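You operate a simulated robot arm through the tools that you are given. There is no shell and no other tool. Be economical: measure what you need, move in short steps, check, and stop when the job is done.

Carry out the task below with a simulated robot arm. There is one attempt and no reset: what you move stays moved.

JOB
Fluff the rice, then give the green bowl two helpings and the blue bowl one.
Fine: the paddle goes back.

The check looks at the end state, three seconds after you hand in, the way a careful person would. Anything else that was tipped, shoved, dropped, spilled or broken makes it a failure.

ROBOT AND FRAMES
A 7-joint arm with a two-finger parallel gripper, fixed in place. Base frame: the origin is at the foot of the arm, x ahead of it, y to its left, z up; the work surface is at about z = 0. Lengths are in m, angles in degrees, forces in N, time in s.
With the tool pointing down near the work surface it reaches from about 0.22 to 0.58 m from the base axis. Its first joint turns from -66.0 to 66.0 degrees. Payload 2.5 kg.
The tool frame sits at the grasp point between the pads (the TCP): z along the fingers, y along the line on which they close. The tips reach 0.023 m beyond it. Largest opening 0.094 m; finger width 0.038, thickness 0.01; the body of the gripper, 0.054 by 0.096 m, starts 0.039 m behind the TCP.
Orientation is that of the tool frame in the base frame, as a unit quaternion [w, x, y, z]. With the fingers straight down and closing along the base's y, the tool's x points along the base's -x, its y along +y and its z along -z.

CONTROLS
- The arm moves only by the tool drive_tool. Its argument "moves" is a list of rows, each a list of 3 entries, a list of its own where there are three numbers: the shift along the base's x, y, z in units of 30 mm (1.0 is 30 mm), then the turn, a rotation vector about the base's x, y, z in units of 5 degrees (1.0 is 5 degrees), then the gripper command, from -1 (fully open) to 1 (shut), values between in proportion. In form: [[[tx, ty, tz], [ax, ay, az], gripper], ...]. A call has 1 to 20 rows; each row shifts and turns the commanded pose from where the row before left it. A call with a number of a shift or a turn outside -1 to 1 is refused whole. Each row takes 0.2 s and may step no farther than 0.05 m and 8.6 degrees from the row before; otherwise, or with a gripper value out of range, the whole call is refused. A pose out of reach is approached as far as the arm can. The call stops where the force on the tool passes 40 N (or 10 N more than at its start, if that is more) or the arm is blocked; 0.2 s more then pass. The fingers move at their own pace (about 0.108 m/s each) and stop on an object; they squeeze with about 25 N. The grip force told is the motor's: it shows also when the fingers shut on nothing. Time passes only in rows, and 0.2 s behind the last, so rows that do not move let the fingers close. It gives the time, the measured TCP pose, the force on the tool (base axes), the opening and the grip force at its end, in the units of the frame above (readings bear some noise), with the torque about the TCP (base axes, N m) and any sound that the robot's microphone picked up, and new pictures: "pictures" is both (left out), scene, wrist or none.
- Cameras (640 x 400 px; columns grow to the right, rows downward): "scene" is fixed at [0.0992, -0.4019, 0.5367]; the picture's right is [0.93, -0.36, 0.00], its down [-0.23, -0.61, -0.76] and it looks along [0.27, 0.71, -0.65] (base axes); focal length 214 px, centre (320, 200). "wrist" rides on the gripper at [0.086, 0.016, -0.075] in the tool frame; the picture's right is [-0.18, 0.98, 0.00], its down [-0.58, -0.11, -0.81] and it looks along [-0.79, -0.15, 0.59] (tool axes); focal length 243 px, centre (320, 200). There is no depth. A picture from a camera that has moved, and an enlarged one, comes with that camera's place and axes in the base frame and with its lens.
- inspect(camera, box): a new picture of the part [left, top, right, bottom] of that camera's present view, enlarged. It takes no simulated time.
- sign_off(): hands the job in; it is judged then, once.

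Go step by step. Nothing tells you positions but the pictures and the camera data: compare them with the known pose of the tool, close in by small moves and look again before you grip or let go. The budget is 120 turns and 200 pictures, counting those below and the enlarged ones. Unless the task says otherwise, let go and move clear before handing in, and close with one line.

The tools are called after "Call:" as a command line: name --argument value ..., lists and objects as JSON in quotes. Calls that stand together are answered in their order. drive_tool: Moves the arm, as the interface text tells. Its arguments: {"type":"object","properties":{"moves":{"type":"array","items":{"type":"array"}},"pictures":{"type":"string","enum":["both","scene","wrist","none"]}},"required":["moves"]} The other tools are called the same way: inspect (camera, box) takes an enlarged picture of a part of a camera's view; sign_off () hands the job in.

At the start:

```text
t: 0.0
position: [0.3858, -0.0334, 0.4686]
tcp_rot: [0.0, -0.001, 1.0, 0.0]
force: [-0.7, 0.5, -0.2]
moment: [-0.02, -0.02, 0.01]
finger_gap: 0.0938
grasp_force: 0.1
```

scene: 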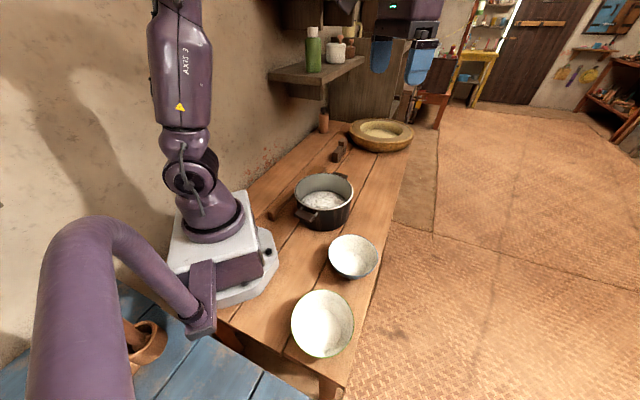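
wrist: 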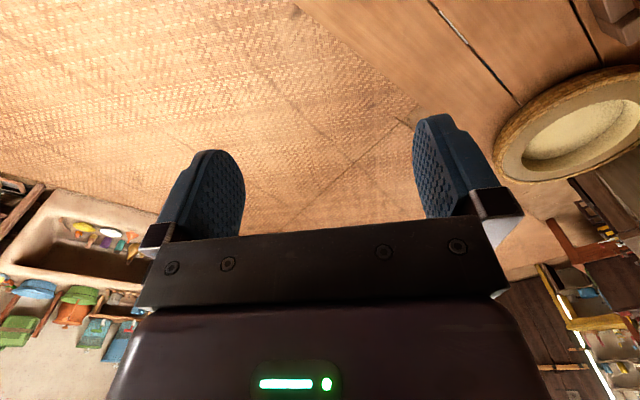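

I see a pot with rice, two bowls nearer the camera, and a dark object (maybe a paddle stand) behind the pot. I'll enlarge to identify the paddle and the bowl colours.

Call:
inspect --camera "scene" --box '[240, 90, 440, 215]'

Call:
inspect --camera "scene" --box '[230, 210, 430, 335]'

Call:
inspect --camera "scene" --box '[60, 240, 380, 400]'

```text
3.20 times, centred on (340, 152) of scene
camera zoom: at [0.0992, -0.4019, 0.5367], right [0.93, -0.36, 0.0], down [-0.23, -0.61, -0.76], along [0.27, 0.71, -0.65], focal length 686 px, centre (256, 352)
```

zoom: 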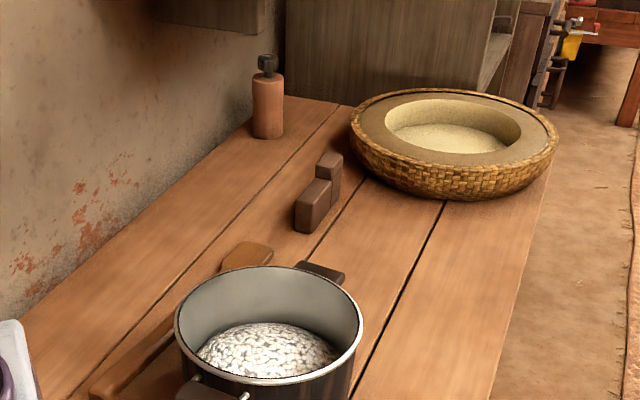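

```text
3.20 times, centred on (330, 272) of scene
camera zoom: at [0.0992, -0.4019, 0.5367], right [0.93, -0.36, 0.0], down [-0.23, -0.61, -0.76], along [0.27, 0.71, -0.65], focal length 686 px, centre (288, -32)
```

zoom: 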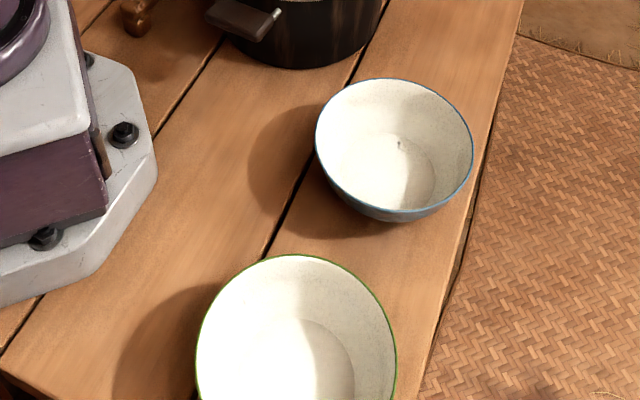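

```text
2.00 times, centred on (220, 320) of scene
camera zoom: at [0.0992, -0.4019, 0.5367], right [0.93, -0.36, 0.0], down [-0.23, -0.61, -0.76], along [0.27, 0.71, -0.65], focal length 429 px, centre (520, -40)
```

zoom: 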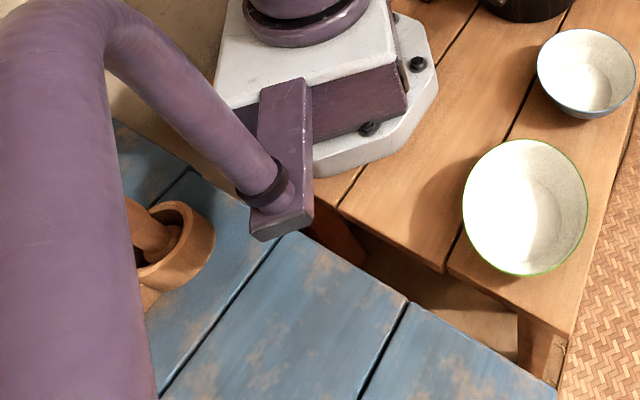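

The paddle lies on the table behind the pot: handle near the base at about (0.13, 0.18), blade near (0.38, 0.38). The pot is at about (0.30, 0.09), the blue bowl at (0.30, -0.125) and the green bowl at (0.16, -0.25). Next I'll aim the wrist camera at the paddle and pot.

Call:
drive_tool --moves '[[[-0.6, 0.4, 0], [0, 0, 1], -1], [[-0.6, 0.4, 0], [0, 0, 1], -1], [[-0.6, 0.4, 0], [0, 0, 1], -1], [[-0.6, 0.4, 0], [0, 0, 1], -1], [[-0.6, 0.4, 0], [0, 0, 1], -1], [[-0.6, 0.4, 0], [0, 0, 1], -1], [[-0.6, 0.4, 0], [0, 0, 1], -1], [[-0.6, 0.4, 0], [0, 0, 1], -1], [[0, 0, 0], [-0.62, 0.78, 0], -1], [[0, 0, 0], [-0.62, 0.78, 0], -1], [[0, 0, 0], [-0.62, 0.78, 0], -1], [[0, 0, 0], [-0.62, 0.78, 0], -1], [[0, 0, 0], [-0.62, 0.78, 0], -1], [[0, 0, 0], [-0.62, 0.78, 0], -1]]'

```text
t: 3.0
position: [0.2435, 0.062, 0.4692]
tcp_rot: [-0.246, -0.33, 0.908, -0.082]
force: [-1.0, -0.9, -0.6]
moment: [0.0, 0.02, 0.0]
finger_gap: 0.0937
grasp_force: 0.0
camera wrist: at [0.2028, 0.0496, 0.5773], right [-0.51, 0.86, -0.08], down [0.77, 0.49, 0.41], along [0.39, 0.15, -0.91], focal length 243 px, centre (320, 200)
```

scene: 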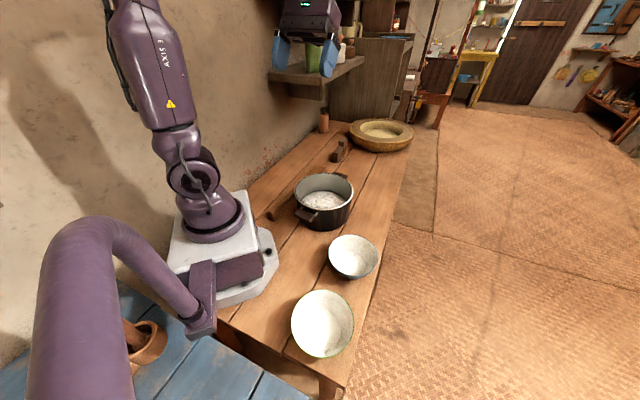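
wrist: 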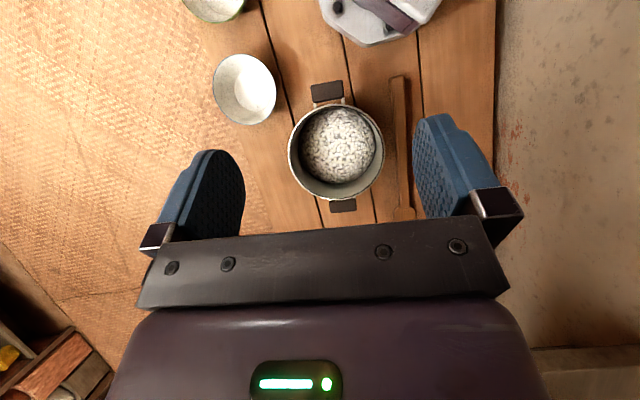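

From above I can see the pot, the rice and the paddle lying beside it. I'll enlarge this before moving in.

Call:
inspect --camera "wrist" --box '[280, 60, 440, 230]'

Call:
inspect --camera "scene" --box '[250, 140, 370, 235]'

```text
2.35 times, centred on (360, 145) of wrist
camera zoom: at [0.2028, 0.0496, 0.5773], right [-0.51, 0.86, -0.08], down [0.77, 0.49, 0.41], along [0.39, 0.15, -0.91], focal length 571 px, centre (226, 329)
```

zoom: 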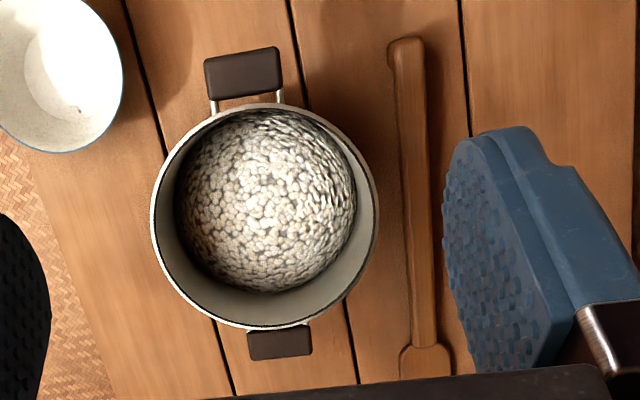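

```text
4.21 times, centred on (310, 188) of scene
camera zoom: at [0.0992, -0.4019, 0.5367], right [0.93, -0.36, 0.0], down [-0.23, -0.61, -0.76], along [0.27, 0.71, -0.65], focal length 903 px, centre (362, 253)
```

zoom: 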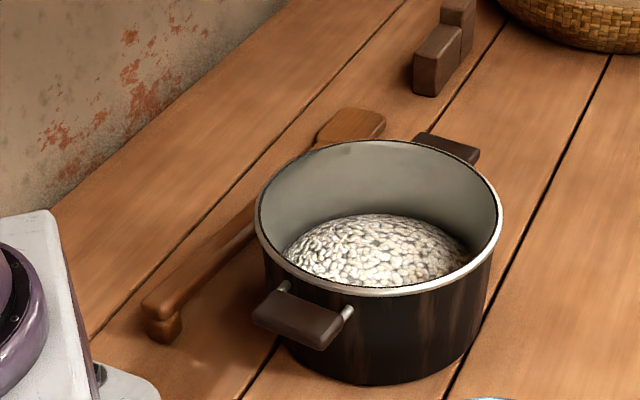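

The handle runs from about (0.127, 0.14, 0.04) to (0.34, 0.33, 0.02), and the pot rim is at z≈0.105 with radius ≈0.094 about (0.30, 0.10). I'll hover over the outer part of the handle, level the tool and look again.

Call:
drive_tool --moves '[[[0.1, 0.85, 0], [0.62, -0.78, 0], -0.2], [[0.1, 0.85, 0], [0.62, -0.78, 0], -0.2], [[0.1, 0.85, -0.8], [0.62, -0.78, 0], -0.2], [[0.1, 0.85, -0.9], [0.62, -0.78, 0], -0.2], [[0.1, 0.85, -0.9], [0.62, -0.78, 0], -0.2], [[0.1, 0.85, -0.9], [0.62, -0.78, 0], -0.2], [[0.1, 0.85, -0.9], [0, 0, 0.66], -0.2], [[0.1, 0.85, -0.9], [0, 0, 0], -0.2], [[0, 0, -0.9], [0, 0, 0], -0.2], [[0, 0, -0.9], [0, 0, 0], -0.2]]'

```text
t: 5.2
position: [0.2648, 0.2649, 0.2544]
tcp_rot: [0.001, -0.369, 0.93, 0.001]
force: [0.6, -0.3, -0.6]
moment: [-0.03, 0.0, 0.04]
finger_gap: 0.0563
grasp_force: 0.1
camera wrist: at [0.1898, 0.2165, 0.3297], right [-0.54, 0.84, 0.0], down [0.5, 0.32, 0.81], along [0.68, 0.44, -0.59], focal length 243 px, centre (320, 200)
```

scene: 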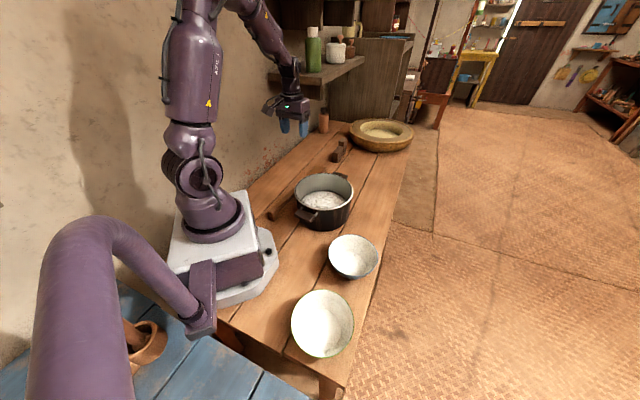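
wrist: 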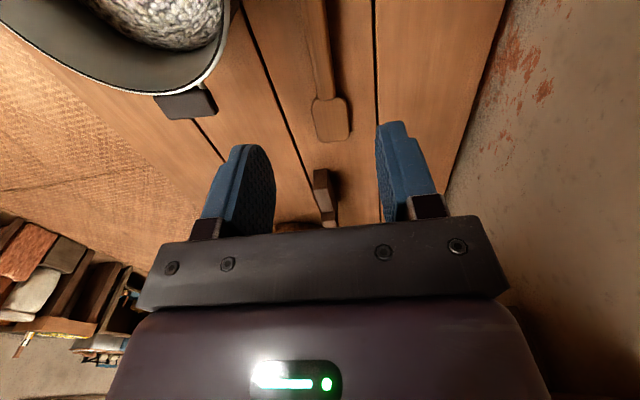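

Now I see the blade and, beyond it, the dark block object, which could be the paddle's rest. I'll enlarge both.

Call:
inspect --camera "wrist" --box '[240, 0, 420, 112]'

Call:
inspect --camera "wrist" --box '[240, 90, 400, 240]'

```text
3.56 times, centred on (330, 56) of wrist
camera zoom: at [0.1898, 0.2165, 0.3297], right [-0.54, 0.84, 0.0], down [0.5, 0.32, 0.81], along [0.68, 0.44, -0.59], focal length 863 px, centre (284, 712)
```

zoom: 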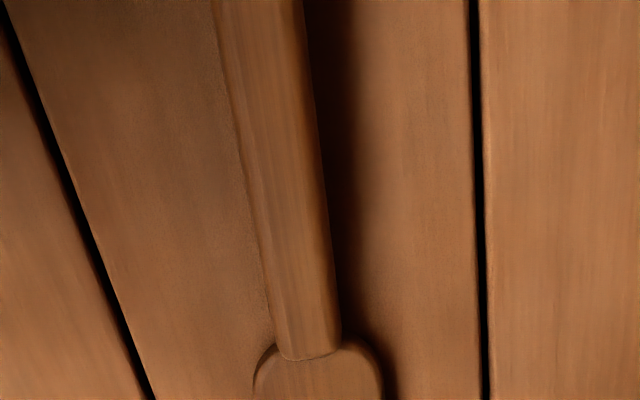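

```text
2.67 times, centred on (320, 165) of wrist
camera zoom: at [0.1898, 0.2165, 0.3297], right [-0.54, 0.84, 0.0], down [0.5, 0.32, 0.81], along [0.68, 0.44, -0.59], focal length 647 px, centre (320, 293)
```

zoom: 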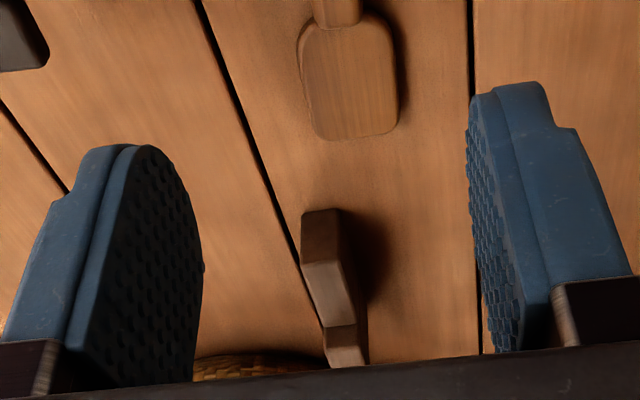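

The handle-blade junction is at (0.343, 0.328), the paddle points at 41.5° and it is about 0.37 long. I'll grip about 9 cm behind the junction with a 15° tilt, descending partway first to check.

Call:
drive_tool --moves '[[[0.36, 0.1, 0], [0, 0, -0.36], -0.2], [[0, 0, -0.8], [0.663, -0.749, 0], -0.2], [[0, 0, -1], [0.663, -0.749, 0], -0.2], [[0, 0, -1], [0.663, -0.749, 0], -0.2], [[0, 0, -1], [0, 0, 0], -0.2], [[0, 0, -1], [0, 0, 0], -0.2], [[0, 0, -0.8], [0, 0, 0], -0.2], [[0, 0, 0], [0, 0, 0], -0.2]]'

```text
t: 7.0
position: [0.2797, 0.2703, 0.0859]
tcp_rot: [0.123, -0.351, 0.927, 0.047]
force: [-0.1, 0.2, 0.2]
moment: [-0.05, 0.03, -0.03]
finger_gap: 0.0566
grasp_force: 0.1
camera wrist: at [0.1903, 0.2135, 0.1363], right [-0.52, 0.85, 0.05], down [0.34, 0.15, 0.93], along [0.79, 0.5, -0.37], focal length 243 px, centre (320, 200)
```

scene: 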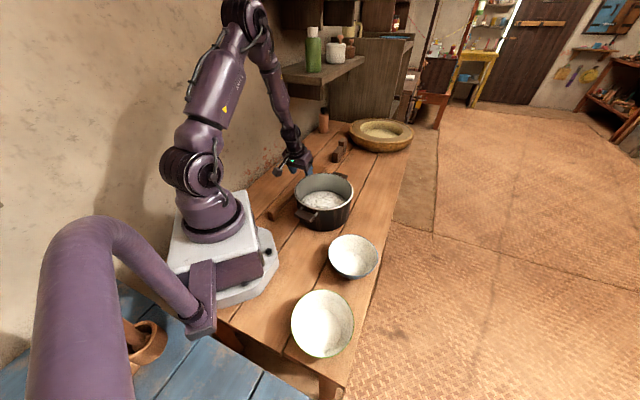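
wrist: 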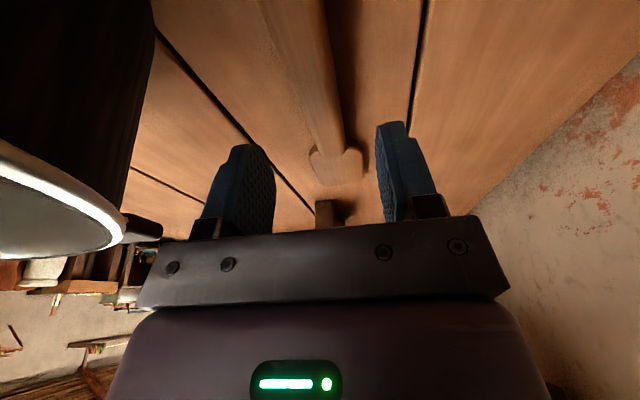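

Lateral alignment is within about 1 mm. I'll descend most of the way and check the pot clearance.

Call:
drive_tool --moves '[[[0, 0, -0.5], [0, 0, 0], -0.2], [[0, 0, -0.5], [0, 0, 0], -0.2], [[0, 0, -0.3], [0, 0, 0], -0.2], [[0, 0, 0], [0, 0, 0], -0.2]]'

Call:
inspect --camera "scene" --box '[250, 130, 370, 205]'

```text
t: 8.0
position: [0.277, 0.27, 0.0475]
tcp_rot: [0.123, -0.351, 0.927, 0.046]
force: [-0.1, -0.2, -0.3]
moment: [0.0, -0.01, -0.02]
finger_gap: 0.0564
grasp_force: 0.0
camera wrist: at [0.1888, 0.2136, 0.0978], right [-0.52, 0.85, 0.05], down [0.34, 0.15, 0.93], along [0.79, 0.5, -0.37], focal length 243 px, centre (320, 200)
```

scene: 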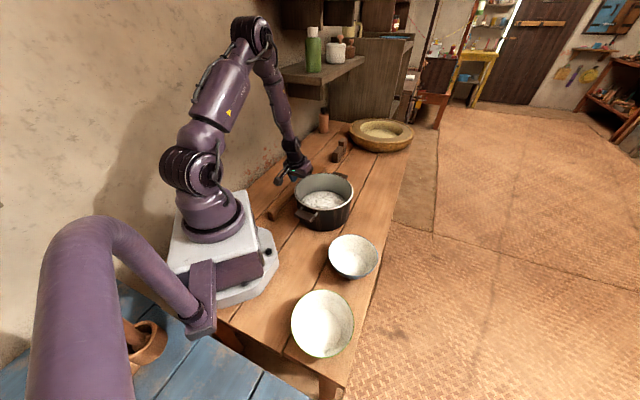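
wrist: 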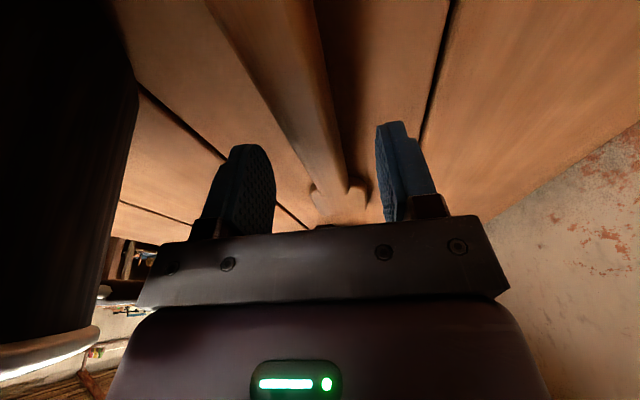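

```text
5.33 times, centred on (310, 168) of scene
camera zoom: at [0.0992, -0.4019, 0.5367], right [0.93, -0.36, 0.0], down [-0.23, -0.61, -0.76], along [0.27, 0.71, -0.65], focal length 1144 px, centre (373, 373)
```

zoom: 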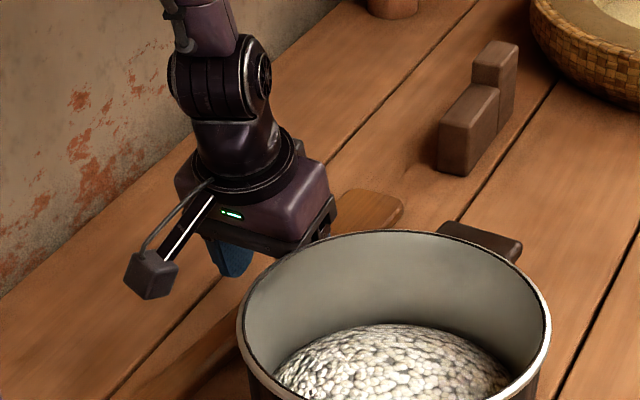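

There is clearance all round and the handle runs between the fingers. I'll lower the last 16 mm and close.

Call:
drive_tool --moves '[[[0, 0, -0.3], [0, 0, 0], -0.2], [[0, 0, -0.23], [0, 0, 0], -0.2], [[0, 0, 0], [0, 0, 0], -0.2], [[0, 0, 0], [0, 0, 0], 1], [[0, 0, 0], [0, 0, 0], 1], [[0, 0, 0], [0, 0, 0], 1]]'

```text
t: 9.4
position: [0.2778, 0.2714, 0.0321]
tcp_rot: [0.123, -0.351, 0.927, 0.047]
force: [0.7, 1.2, 0.1]
moment: [0.07, -0.01, 0.0]
finger_gap: 0.0257
grasp_force: 24.7
camera wrist: at [0.1884, 0.2136, 0.0825], right [-0.52, 0.85, 0.05], down [0.34, 0.15, 0.93], along [0.79, 0.5, -0.37], focal length 243 px, centre (320, 200)
```

scene: 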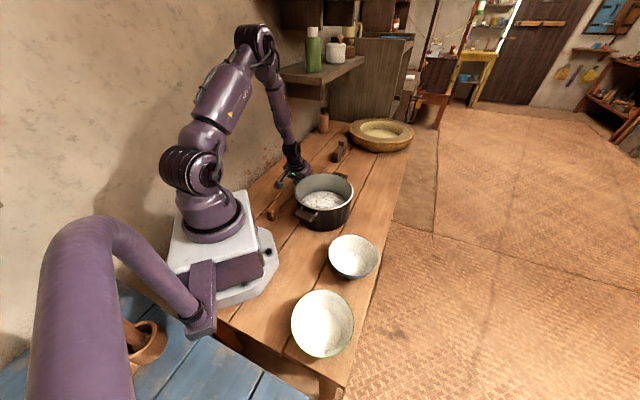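
wrist: 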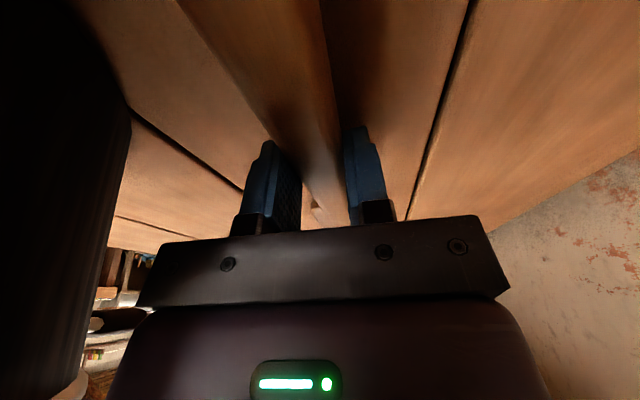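

The paddle is gripped at a 25.7 mm gap with 25 N of force. I'll lift it straight up and check the hold.

Call:
drive_tool --moves '[[[0, 0, 0.3], [0, 0, 0], 1], [[0, 0, 0.7], [0, 0, 0], 1], [[0, 0, 1], [0, 0, 0], 1], [[0, 0, 1], [0, 0, 0], 1], [[0, 0, 1], [0, 0, 0], 1], [[0, 0, 1], [0, 0, 0], 1], [[0, 0, 1], [0, 0, 0], 1], [[0, 0, 1], [0, 0, 0], 1], [[0, 0, 1], [0, 0, 0], 1], [[0, 0, 0], [0, 0, 0], 1]]'

Call:
inspect --camera "scene" --box '[220, 90, 380, 190]'

```text
t: 11.6
position: [0.2774, 0.2701, 0.2746]
tcp_rot: [0.122, -0.351, 0.927, 0.046]
force: [-0.6, 0.2, 0.1]
moment: [0.0, 0.01, -0.01]
finger_gap: 0.0
grasp_force: 24.9
camera wrist: at [0.1883, 0.2131, 0.3248], right [-0.52, 0.85, 0.05], down [0.34, 0.15, 0.93], along [0.79, 0.5, -0.37], focal length 243 px, centre (320, 200)
```

scene: 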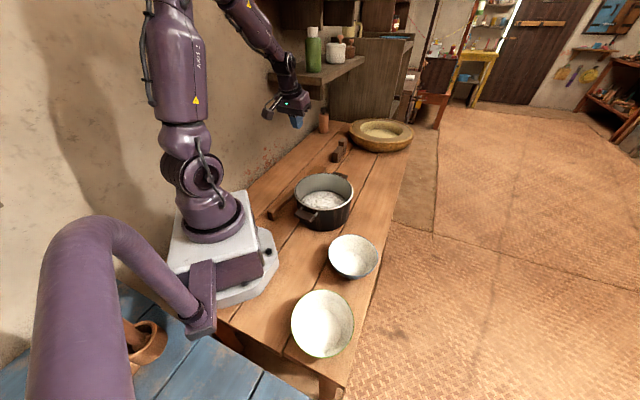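
wrist: 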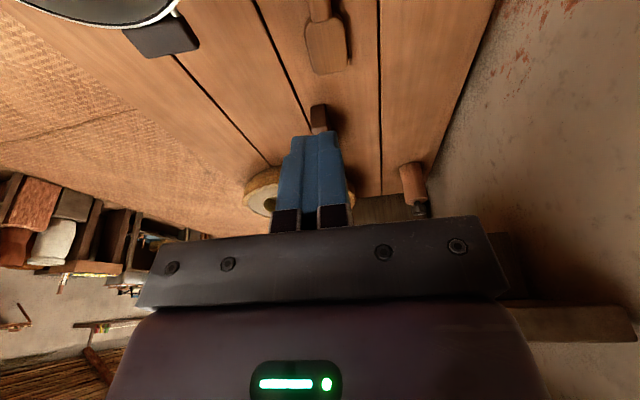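

```text
4.00 times, centred on (300, 140) of scene
camera zoom: at [0.0992, -0.4019, 0.5367], right [0.93, -0.36, 0.0], down [-0.23, -0.61, -0.76], along [0.27, 0.71, -0.65], focal length 858 px, centre (400, 440)
```

zoom: 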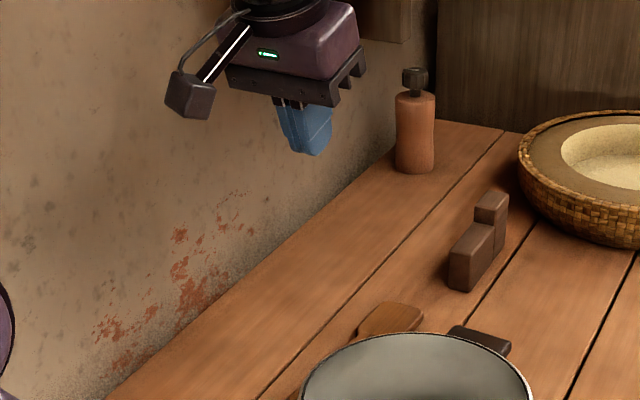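

The fingers slipped off because the grip was too shallow, and the paddle stayed on the table. I'll re-measure where it lies now and its height.

Call:
inspect --camera "wrist" --box '[260, 0, 400, 87]'

Call:
inspect --camera "scene" --box '[250, 155, 340, 225]'

```text
4.57 times, centred on (330, 44) of wrist
camera zoom: at [0.1883, 0.2131, 0.3248], right [-0.52, 0.85, 0.05], down [0.34, 0.15, 0.93], along [0.79, 0.5, -0.37], focal length 1109 px, centre (274, 915)
```

zoom: 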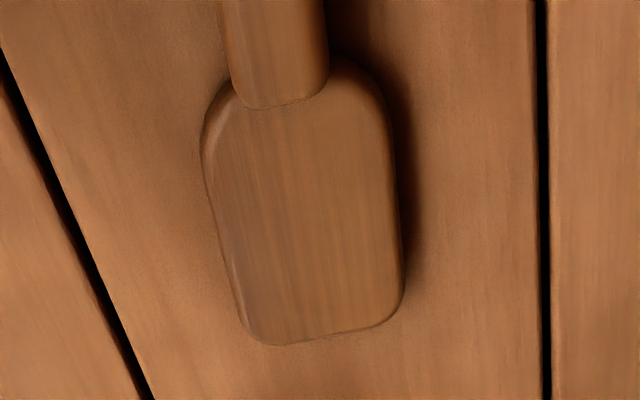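

```text
5.71 times, centred on (295, 190) of scene
camera zoom: at [0.0992, -0.4019, 0.5367], right [0.93, -0.36, 0.0], down [-0.23, -0.61, -0.76], along [0.27, 0.71, -0.65], focal length 1226 px, centre (463, 257)
```

zoom: 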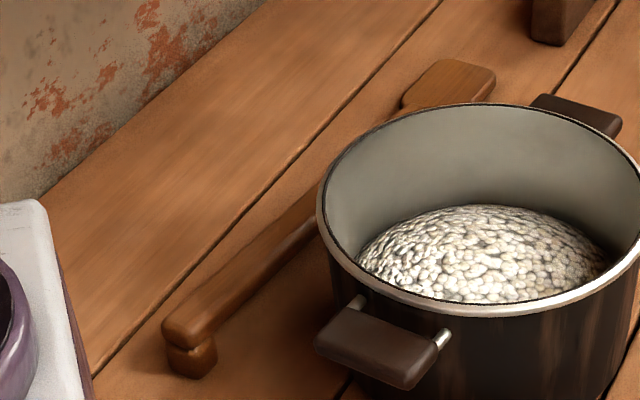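

The paddle hasn't moved. I'll go in with no tilt and deeper this time (tips about 2 mm above the table), 10 cm behind the junction.

Call:
drive_tool --moves '[[[-0.13, -0.15, 0], [-0.663, 0.749, 0], -0.2], [[-0.13, -0.15, -0.5], [-0.663, 0.749, 0], -0.2], [[0, 0, -1], [-0.663, 0.749, 0], -0.2], [[0, 0, -1], [0, 0, 0], -0.2], [[0, 0, -1], [0, 0, 0], -0.2], [[0, 0, -1], [0, 0, 0], -0.2], [[0, 0, -1], [0, 0, 0], -0.2], [[0, 0, -1], [0, 0, 0], -0.2], [[0, 0, -1], [0, 0, 0], -0.2], [[0, 0, 0], [0, 0, 0], -0.2]]'

```text
t: 13.8
position: [0.2703, 0.2604, 0.047]
tcp_rot: [-0.001, -0.353, 0.935, 0.0]
force: [0.2, 0.1, 0.9]
moment: [0.0, -0.02, 0.03]
finger_gap: 0.0565
grasp_force: 0.0
camera wrist: at [0.1937, 0.2146, 0.1223], right [-0.51, 0.86, 0.0], down [0.51, 0.3, 0.81], along [0.69, 0.41, -0.59], focal length 243 px, centre (320, 200)
```

scene: 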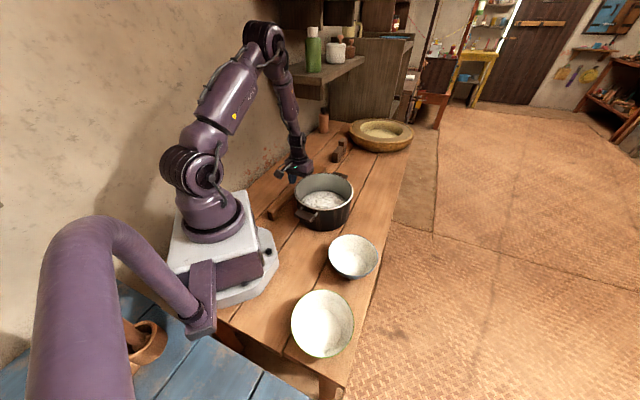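
wrist: 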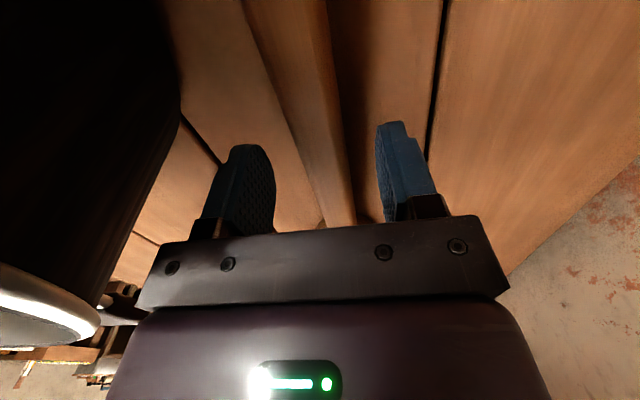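

The tool is aligned, so I'll lower to TCP z≈0.0245, close, and lift only a little to check.

Call:
drive_tool --moves '[[[0, 0, -0.4], [0, 0, 0], -0.2], [[0, 0, -0.35], [0, 0, 0], -0.2], [[0, 0, 0], [0, 0, 0], -0.2], [[0, 0, 0], [0, 0, 0], 1], [[0, 0, 0], [0, 0, 0], 1], [[0, 0, 0], [0, 0, 0], 1], [[0, 0, 0], [0, 0, 0], 1]]' --pictures "none"

Call:
drive_tool --moves '[[[0, 0, 0.2], [0, 0, 0], 1], [[0, 0, 0.4], [0, 0, 0], 1], [[0, 0, 0.4], [0, 0, 0], 1], [[0, 0, 0], [0, 0, 0], 1]]' --pictures "both"

```text
t: 15.4
position: [0.2687, 0.2608, 0.0244]
tcp_rot: [0.0, -0.354, 0.935, 0.0]
force: [0.4, 0.1, -0.2]
moment: [0.03, -0.01, 0.03]
finger_gap: 0.0255
grasp_force: 24.6
```

```text
t: 16.4
position: [0.2687, 0.2605, 0.0562]
tcp_rot: [0.0, -0.354, 0.935, 0.0]
force: [0.4, 0.0, -1.1]
moment: [0.02, -0.03, -0.02]
finger_gap: 0.0254
grasp_force: 24.7
camera wrist: at [0.1923, 0.2143, 0.1308], right [-0.51, 0.86, 0.0], down [0.51, 0.3, 0.81], along [0.69, 0.41, -0.59], focal length 243 px, centre (320, 200)
```

scene: 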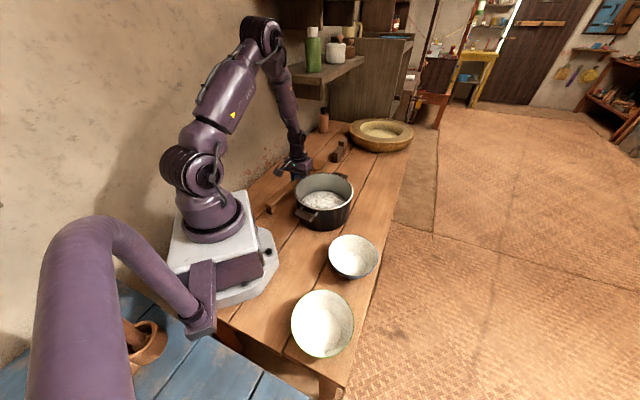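
wrist: 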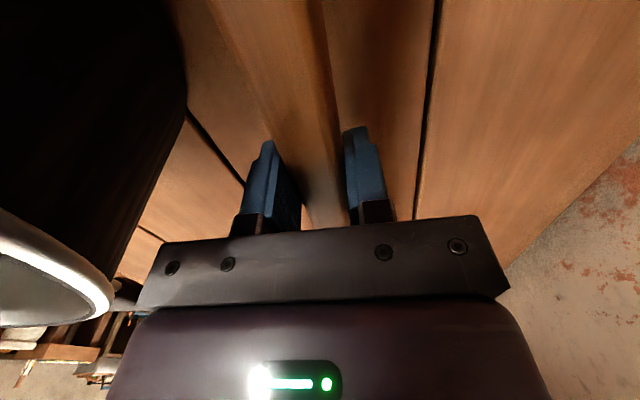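

The paddle is held and lifting: gap 25.4 mm, about 1 N of added weight. I'll lift well above the pot.

Call:
drive_tool --moves '[[[0, 0, 0.6], [0, 0, 0], 1], [[0, 0, 1], [0, 0, 0], 1], [[0, 0, 1], [0, 0, 0], 1], [[0, 0, 1], [0, 0, 0], 1], [[0, 0, 1], [0, 0, 0], 1], [[0, 0, 1], [0, 0, 0], 1], [[0, 0, 1], [0, 0, 0], 1], [[0, 0, 1], [0, 0, 0], 1], [[0, 0, 0], [0, 0, 0], 1]]' --pictures "wrist"

Call:
inspect --camera "scene" --box '[220, 60, 380, 220]'

```text
t: 18.4
position: [0.2687, 0.2606, 0.2871]
tcp_rot: [0.0, -0.355, 0.935, 0.001]
force: [-0.1, 0.4, -0.4]
moment: [0.0, 0.0, 0.02]
finger_gap: 0.0257
grasp_force: 24.7
camera wrist: at [0.1929, 0.2152, 0.3616], right [-0.51, 0.86, 0.0], down [0.51, 0.3, 0.81], along [0.69, 0.41, -0.59], focal length 243 px, centre (320, 200)
```

wrist: 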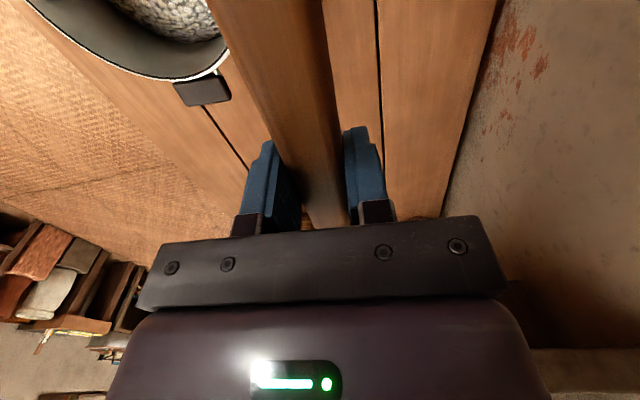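

```text
2.50 times, centred on (300, 140) of scene
camera zoom: at [0.0992, -0.4019, 0.5367], right [0.93, -0.36, 0.0], down [-0.23, -0.61, -0.76], along [0.27, 0.71, -0.65], focal length 536 px, centre (370, 350)
```

zoom: 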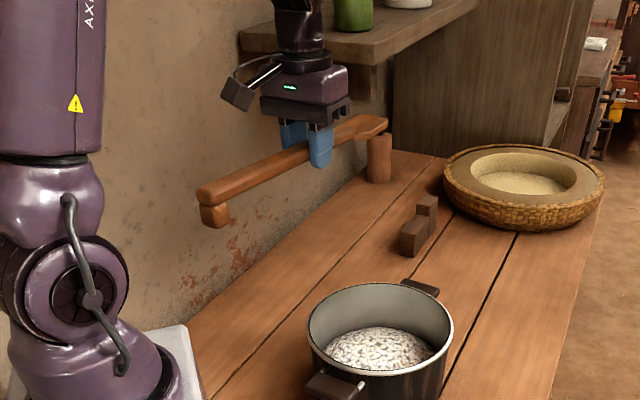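

The paddle is held nicely level. I'll shift away from the wall and yaw clockwise about 100° so the blade points across the pot.

Call:
drive_tool --moves '[[[0.17, -0.5, 0], [0, 0, -1], 1], [[0.17, -0.5, 0], [0, 0, -1], 1], [[0.17, -0.5, 0], [0, 0, -1], 1], [[0.17, -0.5, 0], [0, 0, -1], 1], [[0.17, -0.5, 0], [0, 0, -1], 1], [[0.17, -0.5, 0], [0, 0, -1], 1], [[0, 0, 0], [0, 0, -1], 1], [[0, 0, 0], [0, 0, -1], 1], [[0, 0, 0], [0, 0, -1], 1], [[0, 0, 0], [0, 0, -1], 1], [[0, 0, 0], [0, 0, -1], 1], [[0, 0, 0], [0, 0, -1], 1], [[0, 0, 0], [0, 0, -1], 1], [[0, 0, 0], [0, 0, -1], 1], [[0, 0, 0], [0, 0, -1], 1], [[0, 0, 0], [0, 0, -1], 1], [[0, 0, 0], [0, 0, -1], 1], [[0, 0, 0], [0, 0, -1], 1], [[0, 0, 0], [0, 0, -1], 1], [[0, 0, 0], [0, 0, -1], 1]]'

```text
t: 22.6
position: [0.2994, 0.1718, 0.283]
tcp_rot: [0.001, 0.49, 0.872, -0.001]
force: [-1.2, 0.9, -1.0]
moment: [-0.03, 0.03, 0.01]
finger_gap: 0.0258
grasp_force: 25.2
camera wrist: at [0.2672, 0.2527, 0.3583], right [0.93, 0.35, 0.0], down [0.21, -0.55, 0.81], along [0.29, -0.75, -0.59], focal length 243 px, centre (320, 200)
```

scene: 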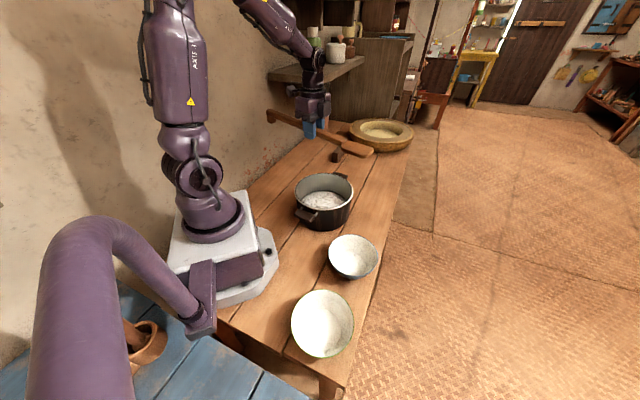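
wrist: 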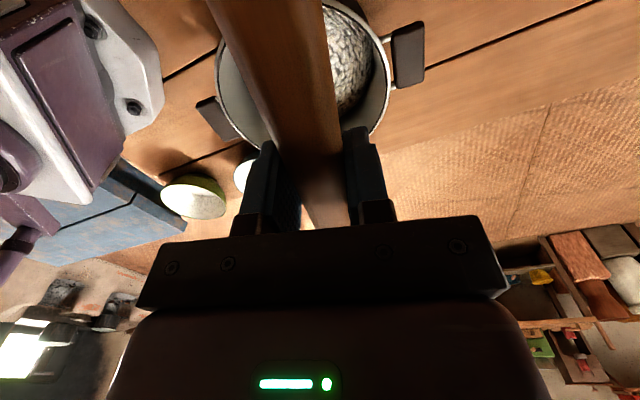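

The blade heading is about -59° and the yaw worked. I'll pitch the blade down 55° with the tip over the pot centre, still above the rim.

Call:
drive_tool --moves '[[[-0.14, 0.02, 0.05], [0.855, 0.52, 0], 1], [[-0.14, 0.02, 0.05], [0.855, 0.52, 0], 1], [[-0.14, 0.02, 0.05], [0.855, 0.52, 0], 1], [[-0.14, 0.02, 0.05], [0.855, 0.52, 0], 1], [[-0.14, 0.02, 0.05], [0.855, 0.52, 0], 1], [[-0.14, 0.02, 0.05], [0.855, 0.52, 0], 1], [[-0.14, 0.02, 0.05], [0.855, 0.52, 0], 1], [[-0.14, 0.02, 0.05], [0.855, 0.52, 0], 1], [[-0.14, 0.02, 0.05], [0.855, 0.52, 0], 1], [[-0.14, 0.02, 0.05], [0.855, 0.52, 0], 1], [[-0.14, 0.02, 0.05], [0.855, 0.52, 0], 1], [[0, 0, 0], [0, 0, 0], 1]]'

Call:
inspect --camera "scene" --box '[250, 90, 410, 250]'

```text
t: 25.2
position: [0.2524, 0.1771, 0.3004]
tcp_rot: [-0.403, 0.433, 0.774, 0.227]
force: [-0.2, -0.4, -0.4]
moment: [-0.01, -0.01, -0.01]
finger_gap: 0.0257
grasp_force: 25.1
camera wrist: at [0.2718, 0.1748, 0.4144], right [0.89, 0.42, -0.15], down [0.43, -0.9, -0.02], along [-0.14, -0.05, -0.99], focal length 243 px, centre (320, 200)
```

scene: 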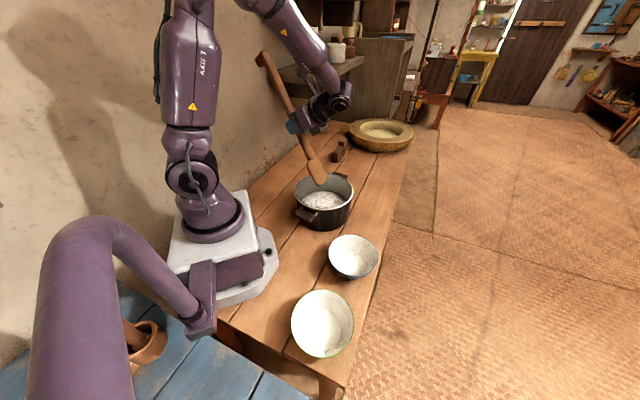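
wrist: 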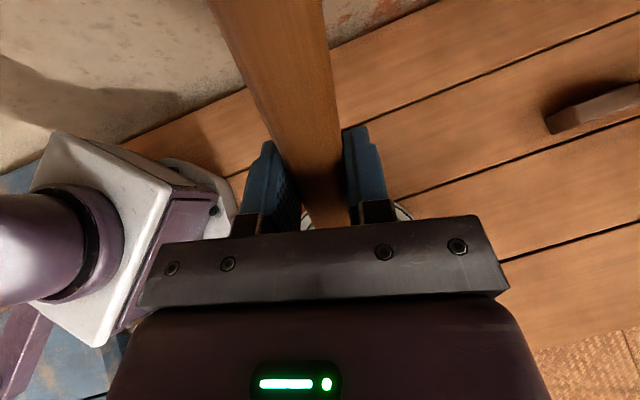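

```text
2.50 times, centred on (330, 170) of scene
camera zoom: at [0.0992, -0.4019, 0.5367], right [0.93, -0.36, 0.0], down [-0.23, -0.61, -0.76], along [0.27, 0.71, -0.65], focal length 536 px, centre (295, 275)
```

zoom: 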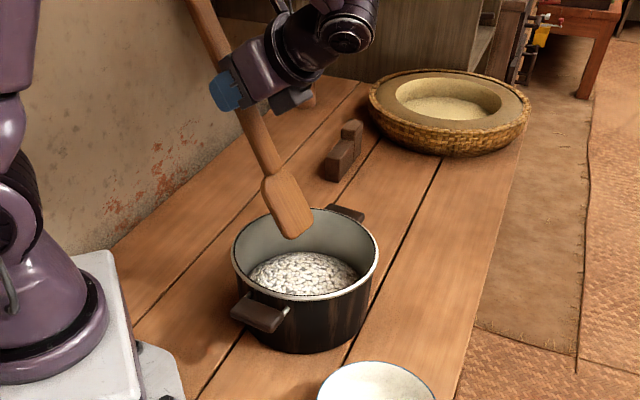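

The tip is right over the pot centre. I'll lower it into the rice gradually while watching the force.

Call:
drive_tool --moves '[[[0, 0, -0.7], [0, 0, 0], 1], [[0, 0, -0.7], [0, 0, 0], 1], [[0, 0, -0.7], [0, 0, 0], 1], [[0, 0, -0.5], [0, 0, 0], 1], [[0, 0, 0], [0, 0, 0], 1]]' --pictures "none"

Call:
inspect --camera "scene" --box '[280, 150, 370, 240]'

```text
t: 26.4
position: [0.2528, 0.1777, 0.2224]
tcp_rot: [-0.403, 0.433, 0.774, 0.227]
force: [0.8, -0.2, -1.0]
moment: [-0.01, -0.01, -0.01]
finger_gap: 0.0259
grasp_force: 25.2
```

```text
4.44 times, centred on (325, 195) of scene
camera zoom: at [0.0992, -0.4019, 0.5367], right [0.93, -0.36, 0.0], down [-0.23, -0.61, -0.76], along [0.27, 0.71, -0.65], focal length 953 px, centre (298, 222)
```

zoom: 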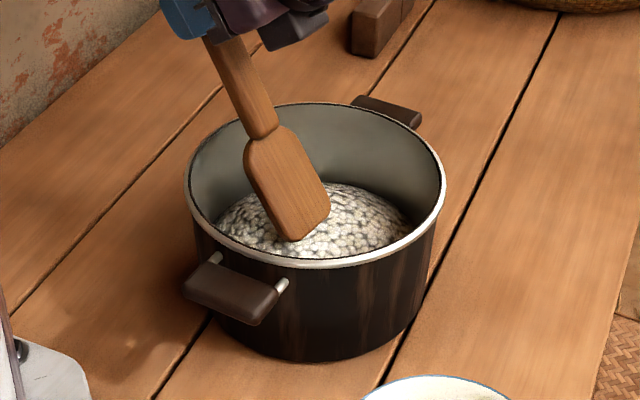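

The tip is at or just above the rice surface, with no resistance yet. I'll go 20 mm deeper.

Call:
drive_tool --moves '[[[0, 0, -0.33], [0, 0, 0], 1], [[0, 0, -0.33], [0, 0, 0], 1], [[0, 0, 0], [0, 0, 0], 1]]' --pictures "none"

Call:
inspect --camera "scene" --box '[280, 150, 370, 240]'

```text
t: 27.2
position: [0.2541, 0.1774, 0.2028]
tcp_rot: [-0.403, 0.433, 0.773, 0.228]
force: [-0.8, -0.9, -0.4]
moment: [-0.02, -0.06, 0.0]
finger_gap: 0.0255
grasp_force: 25.5
```

```text
4.44 times, centred on (325, 195) of scene
camera zoom: at [0.0992, -0.4019, 0.5367], right [0.93, -0.36, 0.0], down [-0.23, -0.61, -0.76], along [0.27, 0.71, -0.65], focal length 953 px, centre (298, 222)
```

zoom: 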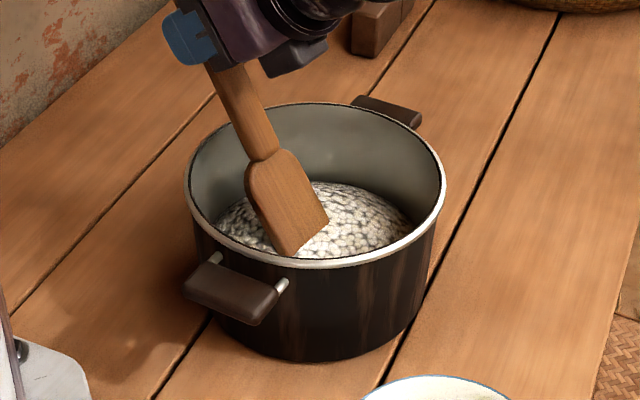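

The tip now seems to be cutting slightly into the surface. I'll go 15 mm deeper and start a gentle sideways fluffing stroke.

Call:
drive_tool --moves '[[[0, 0, -0.25], [0, 0, 0], 1], [[0, 0, -0.25], [0, 0, 0], 1], [[0, 0, 0], [0, 0, 0], 1]]' --pictures "none"

Call:
inspect --camera "scene" --box '[280, 150, 370, 240]'

Call:
drive_tool --moves '[[[0.3, 0.2, 0], [0, 0, 0], 1], [[0.3, 0.2, 0], [0, 0, 0], 1], [[0.3, 0.2, 0], [0, 0, 0], 1], [[0, 0, 0], [0, 0, 0], 1]]' --pictures "none"

Call:
inspect --camera "scene" --box '[280, 150, 370, 240]'

```text
t: 28.0
position: [0.2538, 0.1785, 0.1869]
tcp_rot: [-0.403, 0.433, 0.774, 0.227]
force: [0.7, -0.3, -0.7]
moment: [0.03, -0.01, -0.02]
finger_gap: 0.0257
grasp_force: 25.1
```

```text
4.44 times, centred on (325, 195) of scene
camera zoom: at [0.0992, -0.4019, 0.5367], right [0.93, -0.36, 0.0], down [-0.23, -0.61, -0.76], along [0.27, 0.71, -0.65], focal length 953 px, centre (298, 222)
```

zoom: 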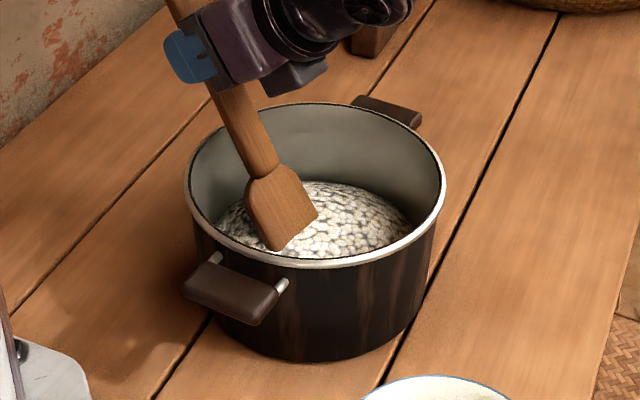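

```text
t: 29.0
position: [0.2813, 0.1954, 0.1878]
tcp_rot: [-0.403, 0.433, 0.773, 0.228]
force: [0.3, 0.6, -0.6]
moment: [0.0, -0.01, 0.02]
finger_gap: 0.0258
grasp_force: 25.0
```

```text
4.44 times, centred on (325, 195) of scene
camera zoom: at [0.0992, -0.4019, 0.5367], right [0.93, -0.36, 0.0], down [-0.23, -0.61, -0.76], along [0.27, 0.71, -0.65], focal length 953 px, centre (298, 222)
```

zoom: 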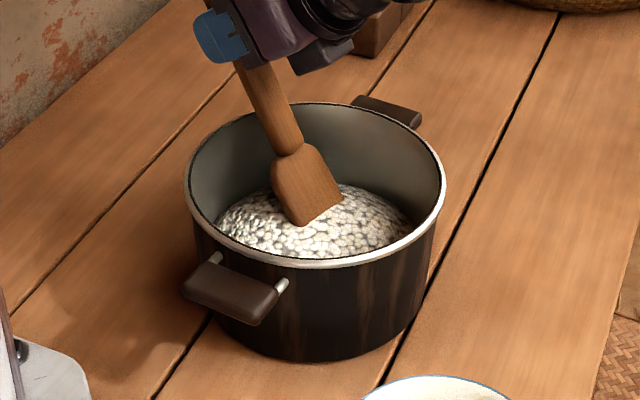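

The rice yields and the blade is embedded in it without force. I'll stir two loops, staying clear of the pot wall and rim.

Call:
drive_tool --moves '[[[0.26, -0.43, 0], [0, 0, 0], 1], [[0.06, -0.67, 0], [0, 0, 0], 1], [[-0.56, -0.62, 0], [0, 0, 0], 1], [[-0.8, -0.22, 0], [0, 0, 0], 1], [[-0.57, 0.36, 0], [0, 0, 0], 1], [[-0.06, 0.67, 0], [0, 0, 0], 1], [[0.56, 0.62, 0], [0, 0, 0], 1], [[0.8, 0.22, 0], [0, 0, 0], 1], [[0.57, -0.36, 0], [0, 0, 0], 1], [[0.06, -0.67, 0], [0, 0, 0], 1], [[-0.56, -0.62, 0], [0, 0, 0], 1], [[-0.8, -0.22, 0], [0, 0, 0], 1], [[-0.57, 0.36, 0], [0, 0, 0], 1], [[-0.06, 0.67, 0], [0, 0, 0], 1], [[0.56, 0.62, 0], [0, 0, 0], 1], [[0, 0, 0], [0, 0, 0], 1]]' --pictures "none"

Call:
inspect --camera "scene" --box '[280, 150, 370, 240]'

```text
t: 32.4
position: [0.2452, 0.1857, 0.1866]
tcp_rot: [-0.403, 0.433, 0.774, 0.227]
force: [0.2, 0.3, -1.1]
moment: [0.0, -0.01, 0.01]
finger_gap: 0.0256
grasp_force: 25.3
```

```text
4.44 times, centred on (325, 195) of scene
camera zoom: at [0.0992, -0.4019, 0.5367], right [0.93, -0.36, 0.0], down [-0.23, -0.61, -0.76], along [0.27, 0.71, -0.65], focal length 953 px, centre (298, 222)
```

zoom: 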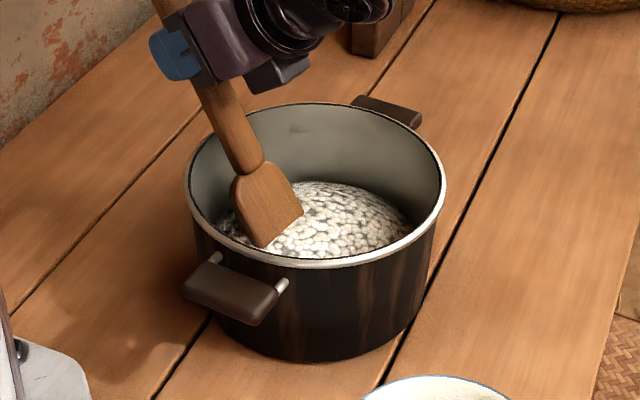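

There's no visible change yet. I'll do a forward turning-over stroke: push forward, level the blade while lifting, and look at what it carries.

Call:
drive_tool --moves '[[[0.43, -0.71, -0.15], [0, 0, 0], 1], [[0.43, -0.71, -0.1], [0, 0, 0], 1], [[-0.24, 0.39, 0.22], [-0.855, -0.52, 0], 1], [[-0.24, 0.39, 0.22], [-0.855, -0.52, 0], 1], [[-0.24, 0.39, 0.22], [-0.855, -0.52, 0], 1], [[-0.24, 0.39, 0.22], [-0.855, -0.52, 0], 1], [[-0.24, 0.39, 0.22], [-0.855, -0.52, 0], 1], [[0, 0, 0.4], [0, 0, 0], 1], [[0, 0, 0], [0, 0, 0], 1]]' --pictures "none"

Call:
inspect --camera "scene" --box '[280, 150, 370, 240]'

```text
t: 34.4
position: [0.2359, 0.2016, 0.2252]
tcp_rot: [-0.226, 0.472, 0.842, 0.127]
force: [0.1, 0.3, -0.9]
moment: [-0.02, 0.0, 0.01]
finger_gap: 0.0257
grasp_force: 25.3
```

```text
4.44 times, centred on (325, 195) of scene
camera zoom: at [0.0992, -0.4019, 0.5367], right [0.93, -0.36, 0.0], down [-0.23, -0.61, -0.76], along [0.27, 0.71, -0.65], focal length 953 px, centre (298, 222)
```

zoom: 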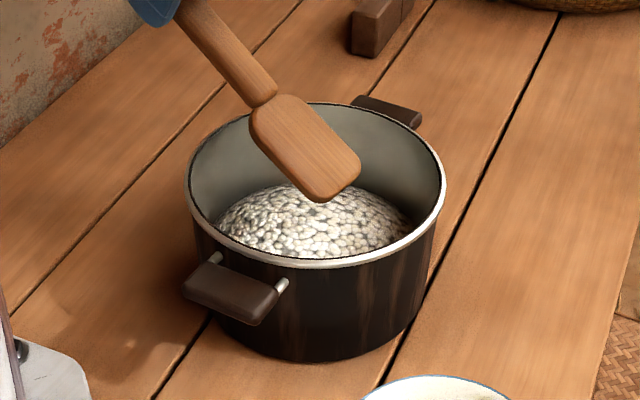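

Nothing on the blade yet, so more fluffing is due. I'll re-enter and stir several more loops.

Call:
drive_tool --moves '[[[0, 0, -0.4], [0, 0, 0], 1], [[0.24, -0.39, -0.22], [0.855, 0.52, 0], 1], [[0.24, -0.39, -0.22], [0.855, 0.52, 0], 1], [[0.24, -0.39, -0.22], [0.855, 0.52, 0], 1], [[0.24, -0.39, -0.22], [0.855, 0.52, 0], 1], [[0.24, -0.39, -0.22], [0.855, 0.52, 0], 1], [[-0.8, -0.22, 0], [0, 0, 0], 1], [[-0.57, 0.36, 0], [0, 0, 0], 1], [[-0.06, 0.67, 0], [0, 0, 0], 1], [[0.56, 0.62, 0], [0, 0, 0], 1], [[0.8, 0.22, 0], [0, 0, 0], 1], [[0.57, -0.36, 0], [0, 0, 0], 1], [[0.06, -0.67, 0], [0, 0, 0], 1], [[-0.56, -0.62, 0], [0, 0, 0], 1], [[-0.8, -0.22, 0], [0, 0, 0], 1], [[-0.57, 0.36, 0], [0, 0, 0], 1], [[-0.06, 0.67, 0], [0, 0, 0], 1], [[0.56, 0.62, 0], [0, 0, 0], 1], [[0.8, 0.22, 0], [0, 0, 0], 1], [[0.57, -0.36, 0], [0, 0, 0], 1]]' --pictures "none"

Call:
drive_tool --moves '[[[0.06, -0.67, 0], [0, 0, 0], 1], [[-0.56, -0.62, 0], [0, 0, 0], 1], [[-0.8, -0.22, 0], [0, 0, 0], 1], [[-0.57, 0.36, 0], [0, 0, 0], 1], [[-0.06, 0.67, 0], [0, 0, 0], 1], [[0.56, 0.62, 0], [0, 0, 0], 1], [[0.8, 0.22, 0], [0, 0, 0], 1], [[0.57, -0.36, 0], [0, 0, 0], 1], [[-0.8, -0.22, 0], [0, 0, 0], 1], [[-0.8, -0.5, 0], [0, 0, 0], 1], [[0.8, 0.5, 0], [0, 0, 0], 1], [[0.8, 0.22, 0], [0, 0, 0], 1], [[-0.8, -0.22, 0], [0, 0, 0], 1], [[-0.8, -0.5, 0], [0, 0, 0], 1], [[0.8, 0.5, 0], [0, 0, 0], 1], [[0, 0, 0], [0, 0, 0], 1]]' --pictures "none"

Call:
inspect --camera "scene" --box '[280, 150, 370, 240]'

```text
t: 38.6
position: [0.2876, 0.1821, 0.1783]
tcp_rot: [-0.403, 0.433, 0.773, 0.227]
force: [-0.8, -1.0, -1.2]
moment: [-0.01, 0.02, -0.01]
finger_gap: 0.026
grasp_force: 25.2
```

```text
t: 42.0
position: [0.2629, 0.176, 0.178]
tcp_rot: [-0.403, 0.433, 0.774, 0.228]
force: [-0.5, 0.5, -1.4]
moment: [-0.01, -0.05, -0.01]
finger_gap: 0.0257
grasp_force: 25.5
```

```text
4.44 times, centred on (325, 195) of scene
camera zoom: at [0.0992, -0.4019, 0.5367], right [0.93, -0.36, 0.0], down [-0.23, -0.61, -0.76], along [0.27, 0.71, -0.65], focal length 953 px, centre (298, 222)
```

zoom: 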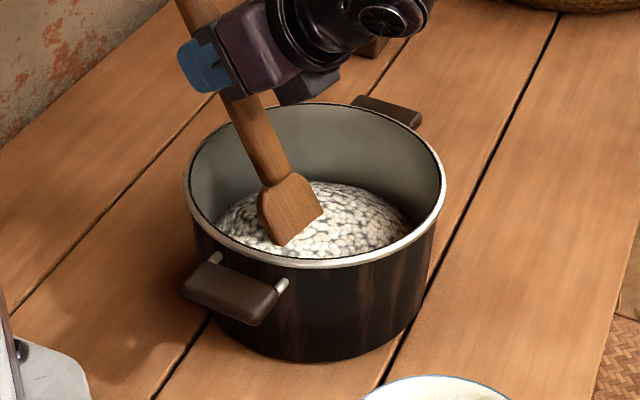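

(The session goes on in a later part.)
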